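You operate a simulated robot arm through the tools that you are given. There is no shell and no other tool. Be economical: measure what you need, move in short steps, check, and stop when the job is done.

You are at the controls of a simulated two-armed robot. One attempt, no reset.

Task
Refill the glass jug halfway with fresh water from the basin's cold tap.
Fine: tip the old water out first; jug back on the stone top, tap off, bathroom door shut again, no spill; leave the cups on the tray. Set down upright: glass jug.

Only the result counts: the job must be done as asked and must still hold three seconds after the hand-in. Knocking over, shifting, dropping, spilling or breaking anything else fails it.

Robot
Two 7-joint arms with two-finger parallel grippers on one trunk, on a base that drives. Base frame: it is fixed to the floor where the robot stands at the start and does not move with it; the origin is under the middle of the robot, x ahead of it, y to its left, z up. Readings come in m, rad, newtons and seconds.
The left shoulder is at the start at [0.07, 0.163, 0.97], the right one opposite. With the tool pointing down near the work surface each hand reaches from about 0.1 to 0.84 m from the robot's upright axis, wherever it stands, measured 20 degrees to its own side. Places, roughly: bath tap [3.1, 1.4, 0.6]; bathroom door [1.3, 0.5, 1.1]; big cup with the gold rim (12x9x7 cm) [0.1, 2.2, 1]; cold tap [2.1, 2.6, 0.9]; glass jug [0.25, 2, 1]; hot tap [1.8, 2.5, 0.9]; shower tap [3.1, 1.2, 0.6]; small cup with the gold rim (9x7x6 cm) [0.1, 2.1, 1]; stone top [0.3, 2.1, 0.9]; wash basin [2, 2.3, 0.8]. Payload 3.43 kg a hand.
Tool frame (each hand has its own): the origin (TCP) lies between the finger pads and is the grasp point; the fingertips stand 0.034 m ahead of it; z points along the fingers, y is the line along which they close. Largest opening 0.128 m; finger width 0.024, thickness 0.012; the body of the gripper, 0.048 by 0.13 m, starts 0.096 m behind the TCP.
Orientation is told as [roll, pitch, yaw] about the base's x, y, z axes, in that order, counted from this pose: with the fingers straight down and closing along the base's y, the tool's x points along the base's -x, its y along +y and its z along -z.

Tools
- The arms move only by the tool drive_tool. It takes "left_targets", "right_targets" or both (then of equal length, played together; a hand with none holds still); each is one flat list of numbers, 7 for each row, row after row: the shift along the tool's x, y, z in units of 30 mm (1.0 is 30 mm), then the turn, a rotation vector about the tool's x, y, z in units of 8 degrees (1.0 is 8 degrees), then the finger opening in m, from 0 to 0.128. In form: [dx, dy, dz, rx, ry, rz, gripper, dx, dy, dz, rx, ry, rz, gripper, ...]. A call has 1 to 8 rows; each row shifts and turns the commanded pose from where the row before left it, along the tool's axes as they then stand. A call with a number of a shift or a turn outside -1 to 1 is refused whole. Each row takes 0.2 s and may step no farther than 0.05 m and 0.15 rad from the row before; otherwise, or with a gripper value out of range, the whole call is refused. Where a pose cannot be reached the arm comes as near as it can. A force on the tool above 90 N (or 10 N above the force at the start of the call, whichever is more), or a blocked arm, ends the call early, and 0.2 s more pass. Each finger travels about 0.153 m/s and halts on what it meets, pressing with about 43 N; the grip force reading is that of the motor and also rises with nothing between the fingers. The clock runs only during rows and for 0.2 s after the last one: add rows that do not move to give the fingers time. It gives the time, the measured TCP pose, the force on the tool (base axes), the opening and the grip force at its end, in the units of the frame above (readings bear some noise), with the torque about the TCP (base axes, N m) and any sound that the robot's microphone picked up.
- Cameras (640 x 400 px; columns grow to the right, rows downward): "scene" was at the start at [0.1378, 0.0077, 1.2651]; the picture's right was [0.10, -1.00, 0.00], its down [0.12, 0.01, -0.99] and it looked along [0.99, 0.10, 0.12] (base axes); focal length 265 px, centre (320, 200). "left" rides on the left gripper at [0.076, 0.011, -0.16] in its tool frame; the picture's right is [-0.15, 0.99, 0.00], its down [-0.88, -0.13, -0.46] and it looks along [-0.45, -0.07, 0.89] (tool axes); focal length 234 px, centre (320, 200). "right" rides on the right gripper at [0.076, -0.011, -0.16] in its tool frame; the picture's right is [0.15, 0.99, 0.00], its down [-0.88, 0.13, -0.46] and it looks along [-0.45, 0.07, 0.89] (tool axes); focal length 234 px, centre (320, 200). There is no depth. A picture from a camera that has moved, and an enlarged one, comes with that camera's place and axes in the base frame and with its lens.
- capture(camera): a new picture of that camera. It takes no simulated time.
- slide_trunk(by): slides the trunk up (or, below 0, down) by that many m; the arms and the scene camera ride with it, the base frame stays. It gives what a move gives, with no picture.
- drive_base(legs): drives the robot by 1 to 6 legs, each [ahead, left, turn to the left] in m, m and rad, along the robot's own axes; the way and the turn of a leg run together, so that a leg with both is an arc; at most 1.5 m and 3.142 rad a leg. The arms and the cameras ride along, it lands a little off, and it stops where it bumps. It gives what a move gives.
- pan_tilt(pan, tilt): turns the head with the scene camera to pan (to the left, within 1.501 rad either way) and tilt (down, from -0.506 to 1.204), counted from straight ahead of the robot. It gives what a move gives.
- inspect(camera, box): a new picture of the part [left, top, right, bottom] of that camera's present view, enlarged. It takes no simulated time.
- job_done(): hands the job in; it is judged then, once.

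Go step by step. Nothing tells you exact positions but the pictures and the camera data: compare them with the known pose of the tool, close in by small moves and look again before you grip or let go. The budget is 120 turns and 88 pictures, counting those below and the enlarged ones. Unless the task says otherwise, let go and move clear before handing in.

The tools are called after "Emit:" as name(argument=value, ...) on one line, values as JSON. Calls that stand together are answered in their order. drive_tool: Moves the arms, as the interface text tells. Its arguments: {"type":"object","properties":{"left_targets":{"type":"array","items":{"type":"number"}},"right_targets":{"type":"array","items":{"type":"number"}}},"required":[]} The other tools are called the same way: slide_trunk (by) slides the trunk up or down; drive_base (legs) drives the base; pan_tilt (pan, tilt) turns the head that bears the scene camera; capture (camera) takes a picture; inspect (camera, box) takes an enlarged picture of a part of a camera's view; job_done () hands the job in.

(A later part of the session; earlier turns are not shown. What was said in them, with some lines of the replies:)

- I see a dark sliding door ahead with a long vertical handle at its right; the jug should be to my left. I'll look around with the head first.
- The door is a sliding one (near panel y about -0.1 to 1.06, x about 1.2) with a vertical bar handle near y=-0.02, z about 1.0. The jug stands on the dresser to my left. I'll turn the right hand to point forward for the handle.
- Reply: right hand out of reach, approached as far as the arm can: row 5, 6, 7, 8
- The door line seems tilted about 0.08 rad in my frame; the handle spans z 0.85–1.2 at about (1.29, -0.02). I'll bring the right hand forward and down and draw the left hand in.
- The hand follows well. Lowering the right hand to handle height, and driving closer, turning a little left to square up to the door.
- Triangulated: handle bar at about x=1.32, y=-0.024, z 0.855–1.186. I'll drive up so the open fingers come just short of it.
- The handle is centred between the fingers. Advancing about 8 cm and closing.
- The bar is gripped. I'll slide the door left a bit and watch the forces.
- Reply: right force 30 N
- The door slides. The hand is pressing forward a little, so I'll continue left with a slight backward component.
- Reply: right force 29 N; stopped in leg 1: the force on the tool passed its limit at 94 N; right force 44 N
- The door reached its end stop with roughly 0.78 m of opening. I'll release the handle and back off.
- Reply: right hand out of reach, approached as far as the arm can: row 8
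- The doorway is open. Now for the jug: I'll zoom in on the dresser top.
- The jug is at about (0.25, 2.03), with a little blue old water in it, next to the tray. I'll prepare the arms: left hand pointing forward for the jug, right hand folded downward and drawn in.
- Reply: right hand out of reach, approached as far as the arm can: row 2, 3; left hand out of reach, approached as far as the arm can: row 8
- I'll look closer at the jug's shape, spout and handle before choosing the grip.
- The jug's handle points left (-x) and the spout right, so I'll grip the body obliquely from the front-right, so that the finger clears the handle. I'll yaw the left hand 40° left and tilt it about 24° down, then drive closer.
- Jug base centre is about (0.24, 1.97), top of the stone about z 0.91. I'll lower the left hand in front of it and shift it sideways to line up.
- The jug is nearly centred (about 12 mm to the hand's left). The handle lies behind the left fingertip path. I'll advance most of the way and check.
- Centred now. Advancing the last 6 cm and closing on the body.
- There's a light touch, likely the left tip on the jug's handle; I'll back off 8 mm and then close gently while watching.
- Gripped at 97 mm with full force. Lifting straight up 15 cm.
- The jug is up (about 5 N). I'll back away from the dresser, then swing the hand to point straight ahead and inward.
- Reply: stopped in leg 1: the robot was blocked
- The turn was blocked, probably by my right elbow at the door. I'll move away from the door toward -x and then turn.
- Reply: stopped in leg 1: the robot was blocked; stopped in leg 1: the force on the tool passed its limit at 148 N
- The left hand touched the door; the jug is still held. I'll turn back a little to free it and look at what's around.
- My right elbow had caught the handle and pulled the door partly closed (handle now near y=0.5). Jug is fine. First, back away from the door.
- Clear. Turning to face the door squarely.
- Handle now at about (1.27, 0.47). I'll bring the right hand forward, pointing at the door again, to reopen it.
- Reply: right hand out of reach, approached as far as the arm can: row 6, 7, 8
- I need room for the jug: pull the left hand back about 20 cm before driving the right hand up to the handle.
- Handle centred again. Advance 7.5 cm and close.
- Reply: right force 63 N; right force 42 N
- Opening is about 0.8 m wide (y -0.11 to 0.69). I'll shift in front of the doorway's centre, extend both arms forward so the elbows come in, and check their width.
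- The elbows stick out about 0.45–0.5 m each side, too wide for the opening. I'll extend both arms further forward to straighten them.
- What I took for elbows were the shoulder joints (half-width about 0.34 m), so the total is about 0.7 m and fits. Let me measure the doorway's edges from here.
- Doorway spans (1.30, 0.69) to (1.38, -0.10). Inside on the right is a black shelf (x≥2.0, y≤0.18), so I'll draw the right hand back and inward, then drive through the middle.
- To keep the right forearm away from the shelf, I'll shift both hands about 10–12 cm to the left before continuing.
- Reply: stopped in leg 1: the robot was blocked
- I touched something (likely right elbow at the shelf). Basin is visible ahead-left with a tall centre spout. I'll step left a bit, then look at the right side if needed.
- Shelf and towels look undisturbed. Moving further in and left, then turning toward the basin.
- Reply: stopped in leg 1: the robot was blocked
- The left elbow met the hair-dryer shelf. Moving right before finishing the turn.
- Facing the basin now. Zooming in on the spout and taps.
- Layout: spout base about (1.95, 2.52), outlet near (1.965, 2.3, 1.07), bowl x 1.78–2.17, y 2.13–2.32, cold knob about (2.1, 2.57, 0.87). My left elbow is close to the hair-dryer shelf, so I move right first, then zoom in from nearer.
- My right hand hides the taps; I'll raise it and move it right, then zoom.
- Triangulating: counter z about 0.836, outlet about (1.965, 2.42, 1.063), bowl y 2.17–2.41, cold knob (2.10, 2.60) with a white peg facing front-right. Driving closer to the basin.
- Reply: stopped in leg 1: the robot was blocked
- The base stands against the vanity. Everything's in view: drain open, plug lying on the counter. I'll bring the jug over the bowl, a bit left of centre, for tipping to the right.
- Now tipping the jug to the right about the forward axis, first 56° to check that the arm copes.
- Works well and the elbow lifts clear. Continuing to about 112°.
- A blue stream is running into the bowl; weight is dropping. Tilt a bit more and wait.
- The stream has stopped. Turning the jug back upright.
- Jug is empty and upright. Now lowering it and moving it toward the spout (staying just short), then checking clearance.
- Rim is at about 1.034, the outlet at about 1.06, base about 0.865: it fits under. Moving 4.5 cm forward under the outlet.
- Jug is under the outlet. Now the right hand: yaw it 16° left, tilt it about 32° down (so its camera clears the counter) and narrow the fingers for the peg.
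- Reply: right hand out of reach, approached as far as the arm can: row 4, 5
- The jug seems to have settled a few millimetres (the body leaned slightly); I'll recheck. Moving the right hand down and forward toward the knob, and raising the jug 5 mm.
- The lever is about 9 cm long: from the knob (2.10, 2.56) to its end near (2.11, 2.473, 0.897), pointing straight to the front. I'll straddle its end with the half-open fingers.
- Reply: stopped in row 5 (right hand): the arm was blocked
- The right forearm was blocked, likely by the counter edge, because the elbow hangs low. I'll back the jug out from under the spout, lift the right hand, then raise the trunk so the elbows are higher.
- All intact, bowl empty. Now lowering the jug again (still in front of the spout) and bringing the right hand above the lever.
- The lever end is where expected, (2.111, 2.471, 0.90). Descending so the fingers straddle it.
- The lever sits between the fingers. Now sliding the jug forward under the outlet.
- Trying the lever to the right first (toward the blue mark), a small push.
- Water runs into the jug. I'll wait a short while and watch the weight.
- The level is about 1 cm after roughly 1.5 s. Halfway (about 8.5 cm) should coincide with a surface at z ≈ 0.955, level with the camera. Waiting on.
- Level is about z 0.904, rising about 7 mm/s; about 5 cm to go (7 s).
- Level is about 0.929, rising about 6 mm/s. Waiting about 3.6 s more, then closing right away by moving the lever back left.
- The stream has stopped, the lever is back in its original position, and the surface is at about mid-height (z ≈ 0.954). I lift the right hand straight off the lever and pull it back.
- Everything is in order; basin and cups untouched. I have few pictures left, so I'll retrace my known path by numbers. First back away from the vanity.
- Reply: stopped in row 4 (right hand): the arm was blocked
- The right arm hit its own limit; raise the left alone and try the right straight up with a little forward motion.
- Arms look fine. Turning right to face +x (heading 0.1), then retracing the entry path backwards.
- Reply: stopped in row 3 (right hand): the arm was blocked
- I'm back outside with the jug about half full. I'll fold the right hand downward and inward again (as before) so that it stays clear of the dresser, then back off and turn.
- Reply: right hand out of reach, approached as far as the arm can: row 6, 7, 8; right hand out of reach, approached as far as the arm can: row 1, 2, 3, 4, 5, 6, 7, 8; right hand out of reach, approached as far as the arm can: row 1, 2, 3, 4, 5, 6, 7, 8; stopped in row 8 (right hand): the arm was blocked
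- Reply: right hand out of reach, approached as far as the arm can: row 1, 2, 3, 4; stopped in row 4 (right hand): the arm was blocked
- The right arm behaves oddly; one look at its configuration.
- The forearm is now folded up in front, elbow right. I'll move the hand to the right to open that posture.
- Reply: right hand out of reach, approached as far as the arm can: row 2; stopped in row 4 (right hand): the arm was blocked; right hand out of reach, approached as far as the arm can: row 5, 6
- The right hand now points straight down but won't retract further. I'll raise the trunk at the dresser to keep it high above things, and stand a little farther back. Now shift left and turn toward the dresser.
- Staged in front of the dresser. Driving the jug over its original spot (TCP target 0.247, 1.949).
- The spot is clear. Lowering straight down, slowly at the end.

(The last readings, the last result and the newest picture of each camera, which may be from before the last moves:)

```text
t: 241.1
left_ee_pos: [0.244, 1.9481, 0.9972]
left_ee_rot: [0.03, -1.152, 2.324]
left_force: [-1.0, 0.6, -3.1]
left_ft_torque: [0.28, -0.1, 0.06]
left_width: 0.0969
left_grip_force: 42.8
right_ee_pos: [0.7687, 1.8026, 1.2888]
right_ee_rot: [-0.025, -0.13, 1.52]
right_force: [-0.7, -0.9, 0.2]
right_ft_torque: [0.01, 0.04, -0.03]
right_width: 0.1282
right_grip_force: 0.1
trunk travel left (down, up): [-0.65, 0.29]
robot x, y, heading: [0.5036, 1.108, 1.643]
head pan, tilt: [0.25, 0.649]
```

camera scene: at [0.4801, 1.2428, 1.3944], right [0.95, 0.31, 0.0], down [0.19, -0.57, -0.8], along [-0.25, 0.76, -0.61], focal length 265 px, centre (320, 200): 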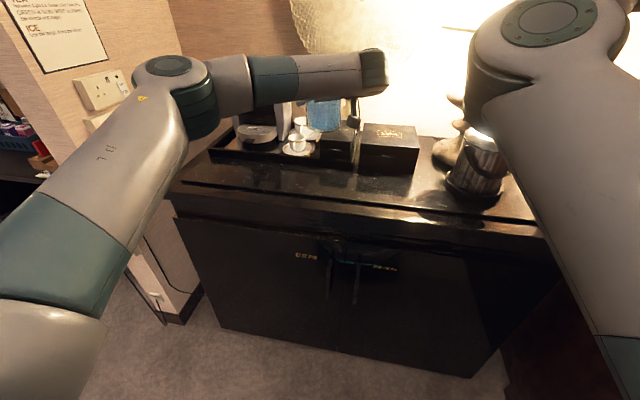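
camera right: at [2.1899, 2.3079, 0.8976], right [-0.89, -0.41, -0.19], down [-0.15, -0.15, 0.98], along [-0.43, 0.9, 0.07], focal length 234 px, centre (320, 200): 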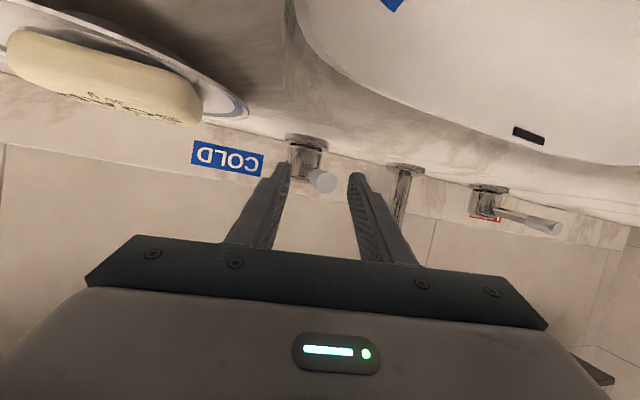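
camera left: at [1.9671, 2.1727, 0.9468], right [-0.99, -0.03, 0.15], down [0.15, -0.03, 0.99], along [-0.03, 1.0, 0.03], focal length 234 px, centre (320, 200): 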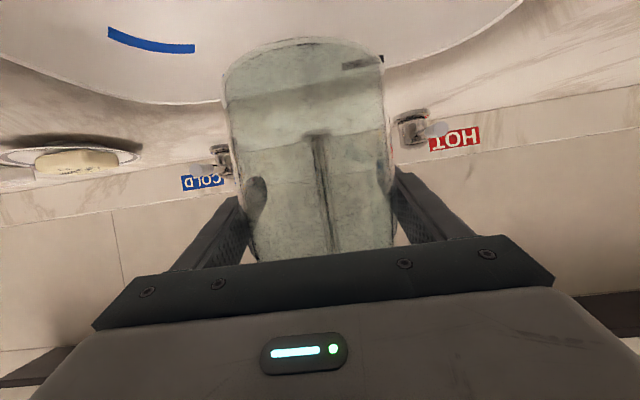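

The stone now carries part of the weight. Two more millimetres, then open slowly.

Emit:
drive_tool(left_targets=[0.06, 0, 0.03, 0, 0, 0, 0.06, 0, 0, 0, 0, 0, 0, 0.06, 0, 0, 0, 0, 0, 0, 0.1, 0, 0, 0, 0, 0, 0, 0.105, 0, 0, 0, 0, 0, 0, 0.115, 0, 0, 0, 0, 0, 0, 0.128, 0, 0, 0, 0, 0, 0, 0.128])

Emit:
capture(camera="left")

```text
t: 242.7
left_ee_pos: [0.2453, 1.948, 0.9946]
left_ee_rot: [0.032, -1.149, 2.321]
left_force: [-0.9, 0.0, 0.1]
left_ft_torque: [0.01, -0.01, 0.01]
left_width: 0.1279
left_grip_force: 0.0
right_ee_pos: [0.77, 1.8022, 1.2882]
right_ee_rot: [-0.025, -0.131, 1.52]
right_force: [0.6, 0.4, 0.1]
right_ft_torque: [-0.03, -0.02, 0.0]
right_width: 0.1281
right_grip_force: 0.1
trunk travel left (down, up): [-0.65, 0.29]
robot x, y, heading: [0.5077, 1.1083, 1.639]
head pan, tilt: [0.25, 0.649]
```

```text
3 pictures are left
camera left: at [0.3615, 1.8131, 0.9904], right [-0.75, -0.65, 0.15], down [0.14, 0.06, 0.99], along [-0.65, 0.76, 0.05], focal length 234 px, centre (320, 200)
```

left: 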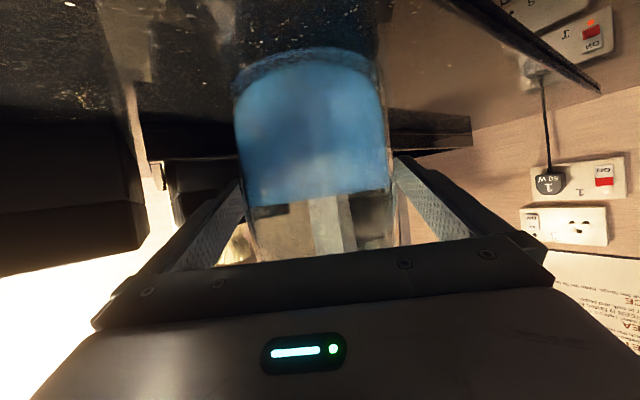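

The jug stands upright and half full. Withdrawing straight back along the approach line, then up, then driving back.

Emit:
drive_tool(left_targets=[0.4, 0, -0.9, 0, 0, 0, 0.128, 0.4, 0, -0.9, 0, 0, 0, 0.128, 0.4, 0, -0.9, 0, 0, 0, 0.128, 0.4, 0, -0.9, 0, 0, 0, 0.128, 0.4, 0, -0.9, 0, 0, 0, 0.128, 0.4, 0, -0.9, 0, 0, 0, 0.128, -0.9, 0, -0.4, 0, 0, 0, 0.128, -0.9, 0, -0.4, 0, 0, 0, 0.128])

Emit:
drive_base(legs=[[-0.4, 0, 0]])

Emit:
slide_trunk(by=-0.2)

```text
t: 244.5
left_ee_pos: [0.3691, 1.8206, 1.0533]
left_ee_rot: [0.031, -1.152, 2.321]
left_force: [-0.6, -0.2, -0.7]
left_ft_torque: [0.0, 0.01, 0.02]
left_width: 0.1279
left_grip_force: 0.0
right_ee_pos: [0.7697, 1.8004, 1.2902]
right_ee_rot: [-0.026, -0.132, 1.52]
right_force: [1.1, -0.3, 0.4]
right_ft_torque: [0.0, 0.0, 0.01]
right_width: 0.1278
right_grip_force: 0.1
trunk travel left (down, up): [-0.65, 0.29]
robot x, y, heading: [0.5097, 1.1122, 1.632]
head pan, tilt: [0.25, 0.649]
```

```text
t: 247.0
left_ee_pos: [0.3939, 1.4243, 1.0535]
left_ee_rot: [0.032, -1.15, 2.326]
left_force: [-0.1, 0.9, -0.2]
left_ft_torque: [0.01, 0.0, -0.04]
left_width: 0.1282
left_grip_force: 0.0
right_ee_pos: [0.7952, 1.4048, 1.2887]
right_ee_rot: [-0.024, -0.13, 1.526]
right_force: [0.1, 0.2, 0.6]
right_ft_torque: [-0.02, -0.05, -0.02]
right_width: 0.1278
right_grip_force: 0.0
trunk travel left (down, up): [-0.65, 0.29]
robot x, y, heading: [0.5394, 0.7106, 1.65]
head pan, tilt: [0.25, 0.649]
```

```text
t: 249.2
left_ee_pos: [0.3934, 1.4239, 0.8533]
left_ee_rot: [0.031, -1.152, 2.325]
left_force: [0.1, -0.6, -0.8]
left_ft_torque: [0.03, -0.02, 0.02]
left_width: 0.1279
left_grip_force: 0.0
right_ee_pos: [0.7947, 1.4057, 1.088]
right_ee_rot: [-0.025, -0.134, 1.526]
right_force: [-0.3, 0.3, 0.1]
right_ft_torque: [0.01, -0.04, 0.0]
right_width: 0.1281
right_grip_force: 0.1
trunk travel left (down, up): [-0.45, 0.49]
robot x, y, heading: [0.5384, 0.708, 1.646]
head pan, tilt: [0.25, 0.649]
```

Now the door. I'll move away from it, turn to face it, and bring the left hand to point straight forward at handle height.

Emit:
drive_base(legs=[[0, 0.36, 0]])

Emit:
drive_base(legs=[[0, 0, -1.54]])

Emit:
drive_tool(left_targets=[-0.913, 0, -0.409, 0.9, 0, 0.4, 0.128, -0.913, 0, -0.409, 0.9, 0, 0.4, 0.128, -0.913, 0, -0.409, 0.9, 0, 0.4, 0.128, -0.913, 0, -0.409, 0.9, 0, 0.4, 0.128, -0.913, 0, -0.409, 0.9, 0, 0.4, 0.128, -0.913, 0, -0.409, 0, 0, 0, 0.128, 0, 0, 0, 0, 0, 0, 0.128])

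```text
t: 251.5
left_ee_pos: [0.0354, 1.3953, 0.8535]
left_ee_rot: [0.031, -1.151, 2.326]
left_force: [0.0, 0.2, 0.2]
left_ft_torque: [0.01, 0.03, 0.01]
left_width: 0.1282
left_grip_force: 0.1
right_ee_pos: [0.4347, 1.3776, 1.0879]
right_ee_rot: [-0.026, -0.13, 1.525]
right_force: [-1.4, 0.1, 0.0]
right_ft_torque: [0.0, -0.04, -0.02]
right_width: 0.1279
right_grip_force: 0.0
trunk travel left (down, up): [-0.45, 0.49]
robot x, y, heading: [0.1807, 0.6858, 1.646]
head pan, tilt: [0.25, 0.649]
```

```text
t: 255.6
left_ee_pos: [0.8868, 0.8514, 0.8529]
left_ee_rot: [0.032, -1.153, 0.788]
left_force: [0.0, -0.9, 0.3]
left_ft_torque: [0.0, 0.02, 0.01]
left_width: 0.1281
left_grip_force: 0.1
right_ee_pos: [0.8812, 0.4508, 1.0893]
right_ee_rot: [-0.024, -0.131, -0.012]
right_force: [-0.2, 0.9, 0.3]
right_ft_torque: [0.05, -0.02, -0.01]
right_width: 0.1278
right_grip_force: 0.1
trunk travel left (down, up): [-0.45, 0.49]
robot x, y, heading: [0.1816, 0.6881, 0.111]
head pan, tilt: [0.25, 0.649]
```

```text
t: 257.2
left_ee_pos: [0.8877, 0.8508, 1.0347]
left_ee_rot: [0.021, -1.143, 0.11]
left_force: [0.3, 0.3, -0.9]
left_ft_torque: [-0.05, 0.02, 0.01]
left_width: 0.1281
left_grip_force: 0.1
right_ee_pos: [0.8803, 0.4509, 1.0881]
right_ee_rot: [-0.023, -0.131, -0.012]
right_force: [0.2, -1.0, -0.9]
right_ft_torque: [0.01, -0.01, -0.01]
right_width: 0.1281
right_grip_force: 0.0
trunk travel left (down, up): [-0.45, 0.49]
robot x, y, heading: [0.1834, 0.6876, 0.108]
head pan, tilt: [0.25, 0.649]
```

Emit:
drive_tool(left_targets=[-0.41, 0, 0.91, 0, 0, 0, 0.128, -0.41, 0, 0.91, 0, 0, 0, 0.128, -0.41, 0, 0.91, 0, 0, 0, 0.128, -0.41, 0, 0.91, 0, 0, 0, 0.128, 0, 0, 0, 0, 0, 0, 0.128])

Emit:
drive_base(legs=[[0.1, -0.126, 0]])

Emit:
capture(camera="left")

```text
t: 258.4
left_ee_pos: [1.0045, 0.8648, 1.0325]
left_ee_rot: [0.02, -1.142, 0.11]
left_force: [-0.1, -0.4, 0.8]
left_ft_torque: [0.01, 0.03, 0.01]
left_width: 0.1284
left_grip_force: 0.1
right_ee_pos: [0.8815, 0.4513, 1.0898]
right_ee_rot: [-0.026, -0.132, -0.013]
right_force: [-0.4, -0.7, 0.3]
right_ft_torque: [-0.01, -0.02, 0.03]
right_width: 0.1279
right_grip_force: 0.1
trunk travel left (down, up): [-0.45, 0.49]
robot x, y, heading: [0.1809, 0.6865, 0.102]
head pan, tilt: [0.25, 0.649]
```

```text
t: 259.9
left_ee_pos: [1.1208, 0.7482, 1.032]
left_ee_rot: [0.023, -1.143, 0.108]
left_force: [-0.4, -0.7, 0.0]
left_ft_torque: [0.05, -0.01, -0.03]
left_width: 0.1283
left_grip_force: 0.0
right_ee_pos: [0.9966, 0.3333, 1.0881]
right_ee_rot: [-0.024, -0.128, -0.013]
right_force: [0.4, -0.4, -0.2]
right_ft_torque: [0.02, 0.01, -0.01]
right_width: 0.1278
right_grip_force: 0.1
trunk travel left (down, up): [-0.45, 0.49]
robot x, y, heading: [0.2944, 0.5718, 0.104]
head pan, tilt: [0.25, 0.649]
```

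```text
2 pictures are left
camera left: at [0.9439, 0.7371, 1.0294], right [-0.07, 0.99, 0.14], down [-0.03, -0.14, 0.99], along [1.0, 0.06, 0.04], focal length 234 px, centre (320, 200)
```

left: 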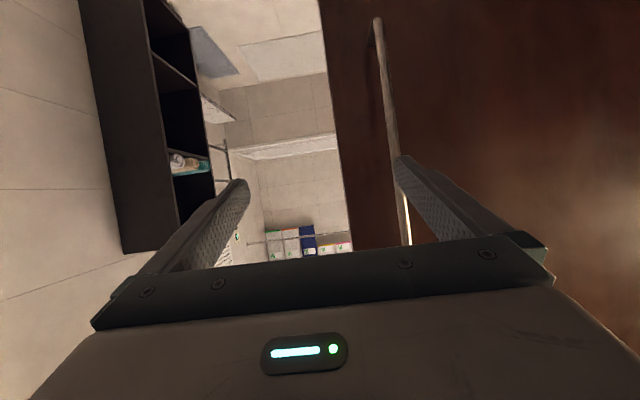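

The handle is actually at about y=0.85 (the door opened a bit further on the way). Shifting left 9 cm, then forward to straddle and grip it.

Emit:
drive_base(legs=[[0, 0.092, 0]])

Emit:
drive_base(legs=[[0.095, 0, 0]])

Emit:
drive_tool(left_targets=[0, 0, 0, 0, 0, 0, 0.08, 0, 0, 0, 0, 0, 0, 0.03, 0, 0, 0, 0, 0, 0, 0, 0, 0, 0, 0, 0, 0, 0, 0, 0, 0, 0, 0, 0, 0])

```text
t: 261.0
left_ee_pos: [1.1094, 0.8435, 1.0328]
left_ee_rot: [0.018, -1.144, 0.111]
left_force: [0.7, 0.1, 0.3]
left_ft_torque: [-0.02, 0.01, -0.05]
left_width: 0.1279
left_grip_force: 0.1
right_ee_pos: [0.9863, 0.4289, 1.09]
right_ee_rot: [-0.025, -0.131, -0.013]
right_force: [0.3, 0.5, 0.6]
right_ft_torque: [-0.03, 0.01, 0.01]
right_width: 0.1277
right_grip_force: 0.1
trunk travel left (down, up): [-0.45, 0.49]
robot x, y, heading: [0.2846, 0.6628, 0.105]
head pan, tilt: [0.25, 0.649]
```

```text
t: 262.1
left_ee_pos: [1.2055, 0.8525, 1.0316]
left_ee_rot: [0.021, -1.143, 0.106]
left_force: [1.0, 0.7, 1.2]
left_ft_torque: [-0.02, -0.01, -0.01]
left_width: 0.1279
left_grip_force: 0.1
right_ee_pos: [1.0806, 0.4385, 1.0881]
right_ee_rot: [-0.026, -0.129, -0.012]
right_force: [0.9, 0.3, 0.5]
right_ft_torque: [0.01, 0.0, 0.04]
right_width: 0.128
right_grip_force: 0.1
trunk travel left (down, up): [-0.45, 0.49]
robot x, y, heading: [0.3814, 0.6699, 0.111]
head pan, tilt: [0.25, 0.649]
```

```text
t: 263.3
left_ee_pos: [1.2039, 0.8514, 1.0329]
left_ee_rot: [0.022, -1.142, 0.11]
left_force: [-0.4, -2.9, 0.3]
left_ft_torque: [-1.12, 0.57, 0.01]
left_width: 0.0119
left_grip_force: 44.6
right_ee_pos: [1.0801, 0.438, 1.0878]
right_ee_rot: [-0.026, -0.131, -0.014]
right_force: [-0.2, -0.6, 0.6]
right_ft_torque: [0.02, 0.04, -0.03]
right_width: 0.128
right_grip_force: 0.0
trunk travel left (down, up): [-0.45, 0.49]
robot x, y, heading: [0.3816, 0.671, 0.11]
head pan, tilt: [0.25, 0.649]
```

Gripped. Sliding the door closed by driving right, in steps.

Emit:
drive_base(legs=[[0, -0.3, 0]])

Emit:
drive_base(legs=[[0, -0.3, 0]])

```text
t: 265.4
left_ee_pos: [1.2364, 0.5699, 1.0325]
left_ee_rot: [0.022, -1.142, 0.127]
left_force: [21.9, 12.2, 15.0]
left_ft_torque: [-1.01, 0.13, -0.1]
left_width: 0.0119
left_grip_force: 44.5
right_ee_pos: [1.1159, 0.1468, 1.0891]
right_ee_rot: [-0.028, -0.13, -0.007]
right_force: [-0.7, -0.2, 0.3]
right_ft_torque: [-0.03, 0.03, -0.02]
right_width: 0.1282
right_grip_force: 0.0
trunk travel left (down, up): [-0.45, 0.49]
robot x, y, heading: [0.409, 0.3721, 0.114]
head pan, tilt: [0.25, 0.649]
```

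```text
t: 267.4
left_ee_pos: [1.272, 0.2718, 1.0317]
left_ee_rot: [0.023, -1.142, 0.139]
left_force: [27.7, 13.5, 11.8]
left_ft_torque: [-1.0, 0.12, -0.03]
left_width: 0.0119
left_grip_force: 45.2
right_ee_pos: [1.152, -0.154, 1.0882]
right_ee_rot: [-0.026, -0.127, -0.004]
right_force: [-0.1, 1.0, 0.5]
right_ft_torque: [-0.02, 0.0, 0.01]
right_width: 0.1281
right_grip_force: 0.0
trunk travel left (down, up): [-0.45, 0.49]
robot x, y, heading: [0.4481, 0.0745, 0.121]
head pan, tilt: [0.25, 0.649]
```

Emit:
drive_base(legs=[[0.0, -0.24, -0.012]])

Emit:
drive_base(legs=[[0.0, -0.08, 0.0]])

```text
t: 269.2
left_ee_pos: [1.3045, 0.0225, 1.0312]
left_ee_rot: [0.026, -1.143, 0.123]
left_force: [33.1, 1.2, 5.6]
left_ft_torque: [-1.13, -0.49, 0.0]
left_width: 0.012
left_grip_force: 44.9
right_ee_pos: [1.1781, -0.4004, 1.0869]
right_ee_rot: [-0.024, -0.127, -0.015]
right_force: [1.0, 0.2, 0.5]
right_ft_torque: [0.01, 0.02, 0.02]
right_width: 0.1278
right_grip_force: 0.0
trunk travel left (down, up): [-0.45, 0.49]
robot x, y, heading: [0.4719, -0.1638, 0.102]
head pan, tilt: [0.25, 0.649]
```

```text
t: 270.3
left_ee_pos: [1.3108, -0.0276, 1.0328]
left_ee_rot: [0.01, -1.141, 0.176]
left_force: [1.7, 66.6, -5.6]
left_ft_torque: [-0.12, -0.43, 0.14]
left_width: 0.0119
left_grip_force: 45.4
right_ee_pos: [1.1844, -0.4685, 1.0892]
right_ee_rot: [-0.034, -0.13, -0.009]
right_force: [0.0, 0.2, 0.9]
right_ft_torque: [0.02, 0.01, -0.01]
right_width: 0.1279
right_grip_force: 0.0
trunk travel left (down, up): [-0.45, 0.49]
robot x, y, heading: [0.4833, -0.242, 0.112]
head pan, tilt: [0.25, 0.649]
```

The door hit its closed stop (handle back at y = -0.028, as at the start). Releasing and backing off.

Emit:
drive_tool(left_targets=[0, 0, 0, 0, 0, 0, 0.06, 0, 0, 0, 0, 0, 0, 0.128, 0, 0, 0, 0, 0, 0, 0.128, 0, 0, 0, 0, 0, 0, 0.128])

Emit:
drive_base(legs=[[-0.3, 0, 0]])

Emit:
pan_tilt(pan=0.45, tilt=0.2)

Emit:
capture(camera="scene")

```text
t: 271.3
left_ee_pos: [1.3083, -0.0269, 1.0354]
left_ee_rot: [0.02, -1.145, 0.174]
left_force: [-12.7, 25.8, 1.3]
left_ft_torque: [-0.09, -0.01, 0.05]
left_width: 0.1125
left_grip_force: 0.0
right_ee_pos: [1.1823, -0.4714, 1.091]
right_ee_rot: [-0.029, -0.134, -0.008]
right_force: [-0.6, -0.1, -0.4]
right_ft_torque: [0.0, -0.04, -0.03]
right_width: 0.1279
right_grip_force: 0.0
trunk travel left (down, up): [-0.45, 0.49]
robot x, y, heading: [0.479, -0.2417, 0.112]
head pan, tilt: [0.25, 0.649]
```

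```text
t: 273.3
left_ee_pos: [1.0126, -0.0725, 1.0356]
left_ee_rot: [0.03, -1.145, 0.151]
left_force: [0.1, -0.7, 1.7]
left_ft_torque: [0.03, 0.0, 0.02]
left_width: 0.1278
left_grip_force: 0.1
right_ee_pos: [0.8827, -0.5147, 1.09]
right_ee_rot: [-0.023, -0.132, -0.017]
right_force: [0.0, 0.4, -0.7]
right_ft_torque: [0.03, 0.01, 0.02]
right_width: 0.1278
right_grip_force: 0.1
trunk travel left (down, up): [-0.45, 0.49]
robot x, y, heading: [0.184, -0.2772, 0.107]
head pan, tilt: [0.25, 0.649]
```

```text
t: 274.2
left_ee_pos: [1.0134, -0.0729, 1.0337]
left_ee_rot: [0.029, -1.144, 0.151]
left_force: [-1.1, -0.4, -0.4]
left_ft_torque: [0.0, -0.01, 0.0]
left_width: 0.128
left_grip_force: 0.1
right_ee_pos: [0.8824, -0.5135, 1.0886]
right_ee_rot: [-0.025, -0.132, -0.018]
right_force: [0.0, 0.4, 0.1]
right_ft_torque: [0.0, -0.03, 0.04]
right_width: 0.1278
right_grip_force: 0.0
trunk travel left (down, up): [-0.45, 0.49]
robot x, y, heading: [0.1835, -0.2782, 0.101]
head pan, tilt: [0.45, 0.201]
```

```text
1 pictures are left
camera scene: at [0.3146, -0.2228, 1.2355], right [0.53, -0.85, 0.0], down [-0.17, -0.11, -0.98], along [0.83, 0.52, -0.2], focal length 265 px, centre (320, 200)
```

scene: 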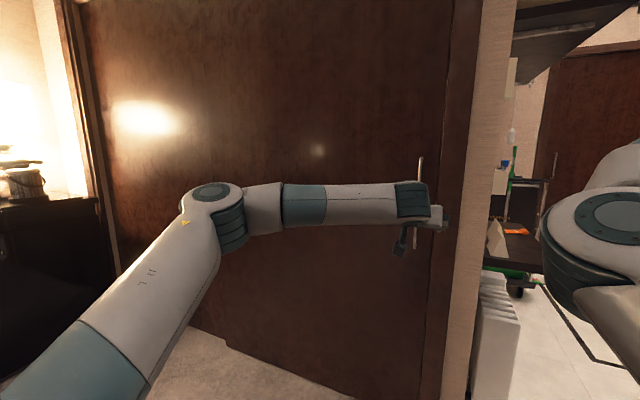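

The door looks shut; I'll use the last picture to verify its edge.

Emit:
inspect(camera="scene", box=[380, 40, 500, 200])

```text
2.50 times, centred on (440, 120) of scene
camera zoom: at [0.3146, -0.2228, 1.2355], right [0.53, -0.85, 0.0], down [-0.17, -0.11, -0.98], along [0.83, 0.52, -0.2], focal length 662 px, centre (20, 400)
```

zoom: 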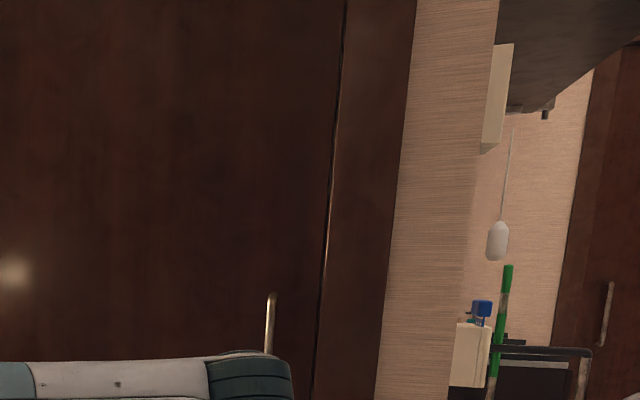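

The door is flush with its frame, the jug is on the stone top, the tap is off, and both hands are clear; handing in.

Emit:
job_done()

```text
The job is handed in.
```

I emptied the glass jug into the basin and refilled it to about halfway from the cold tap. It's standing upright back on the stone top, the tap is off and the bathroom door is shut. I saw no spill, and the cups were not touched.

On the way through the bathroom, the arms lightly bumped the black shelf and the hair-dryer shelf. The black shelf and the towels on it still looked in place, but I did not check the hair dryer up close.
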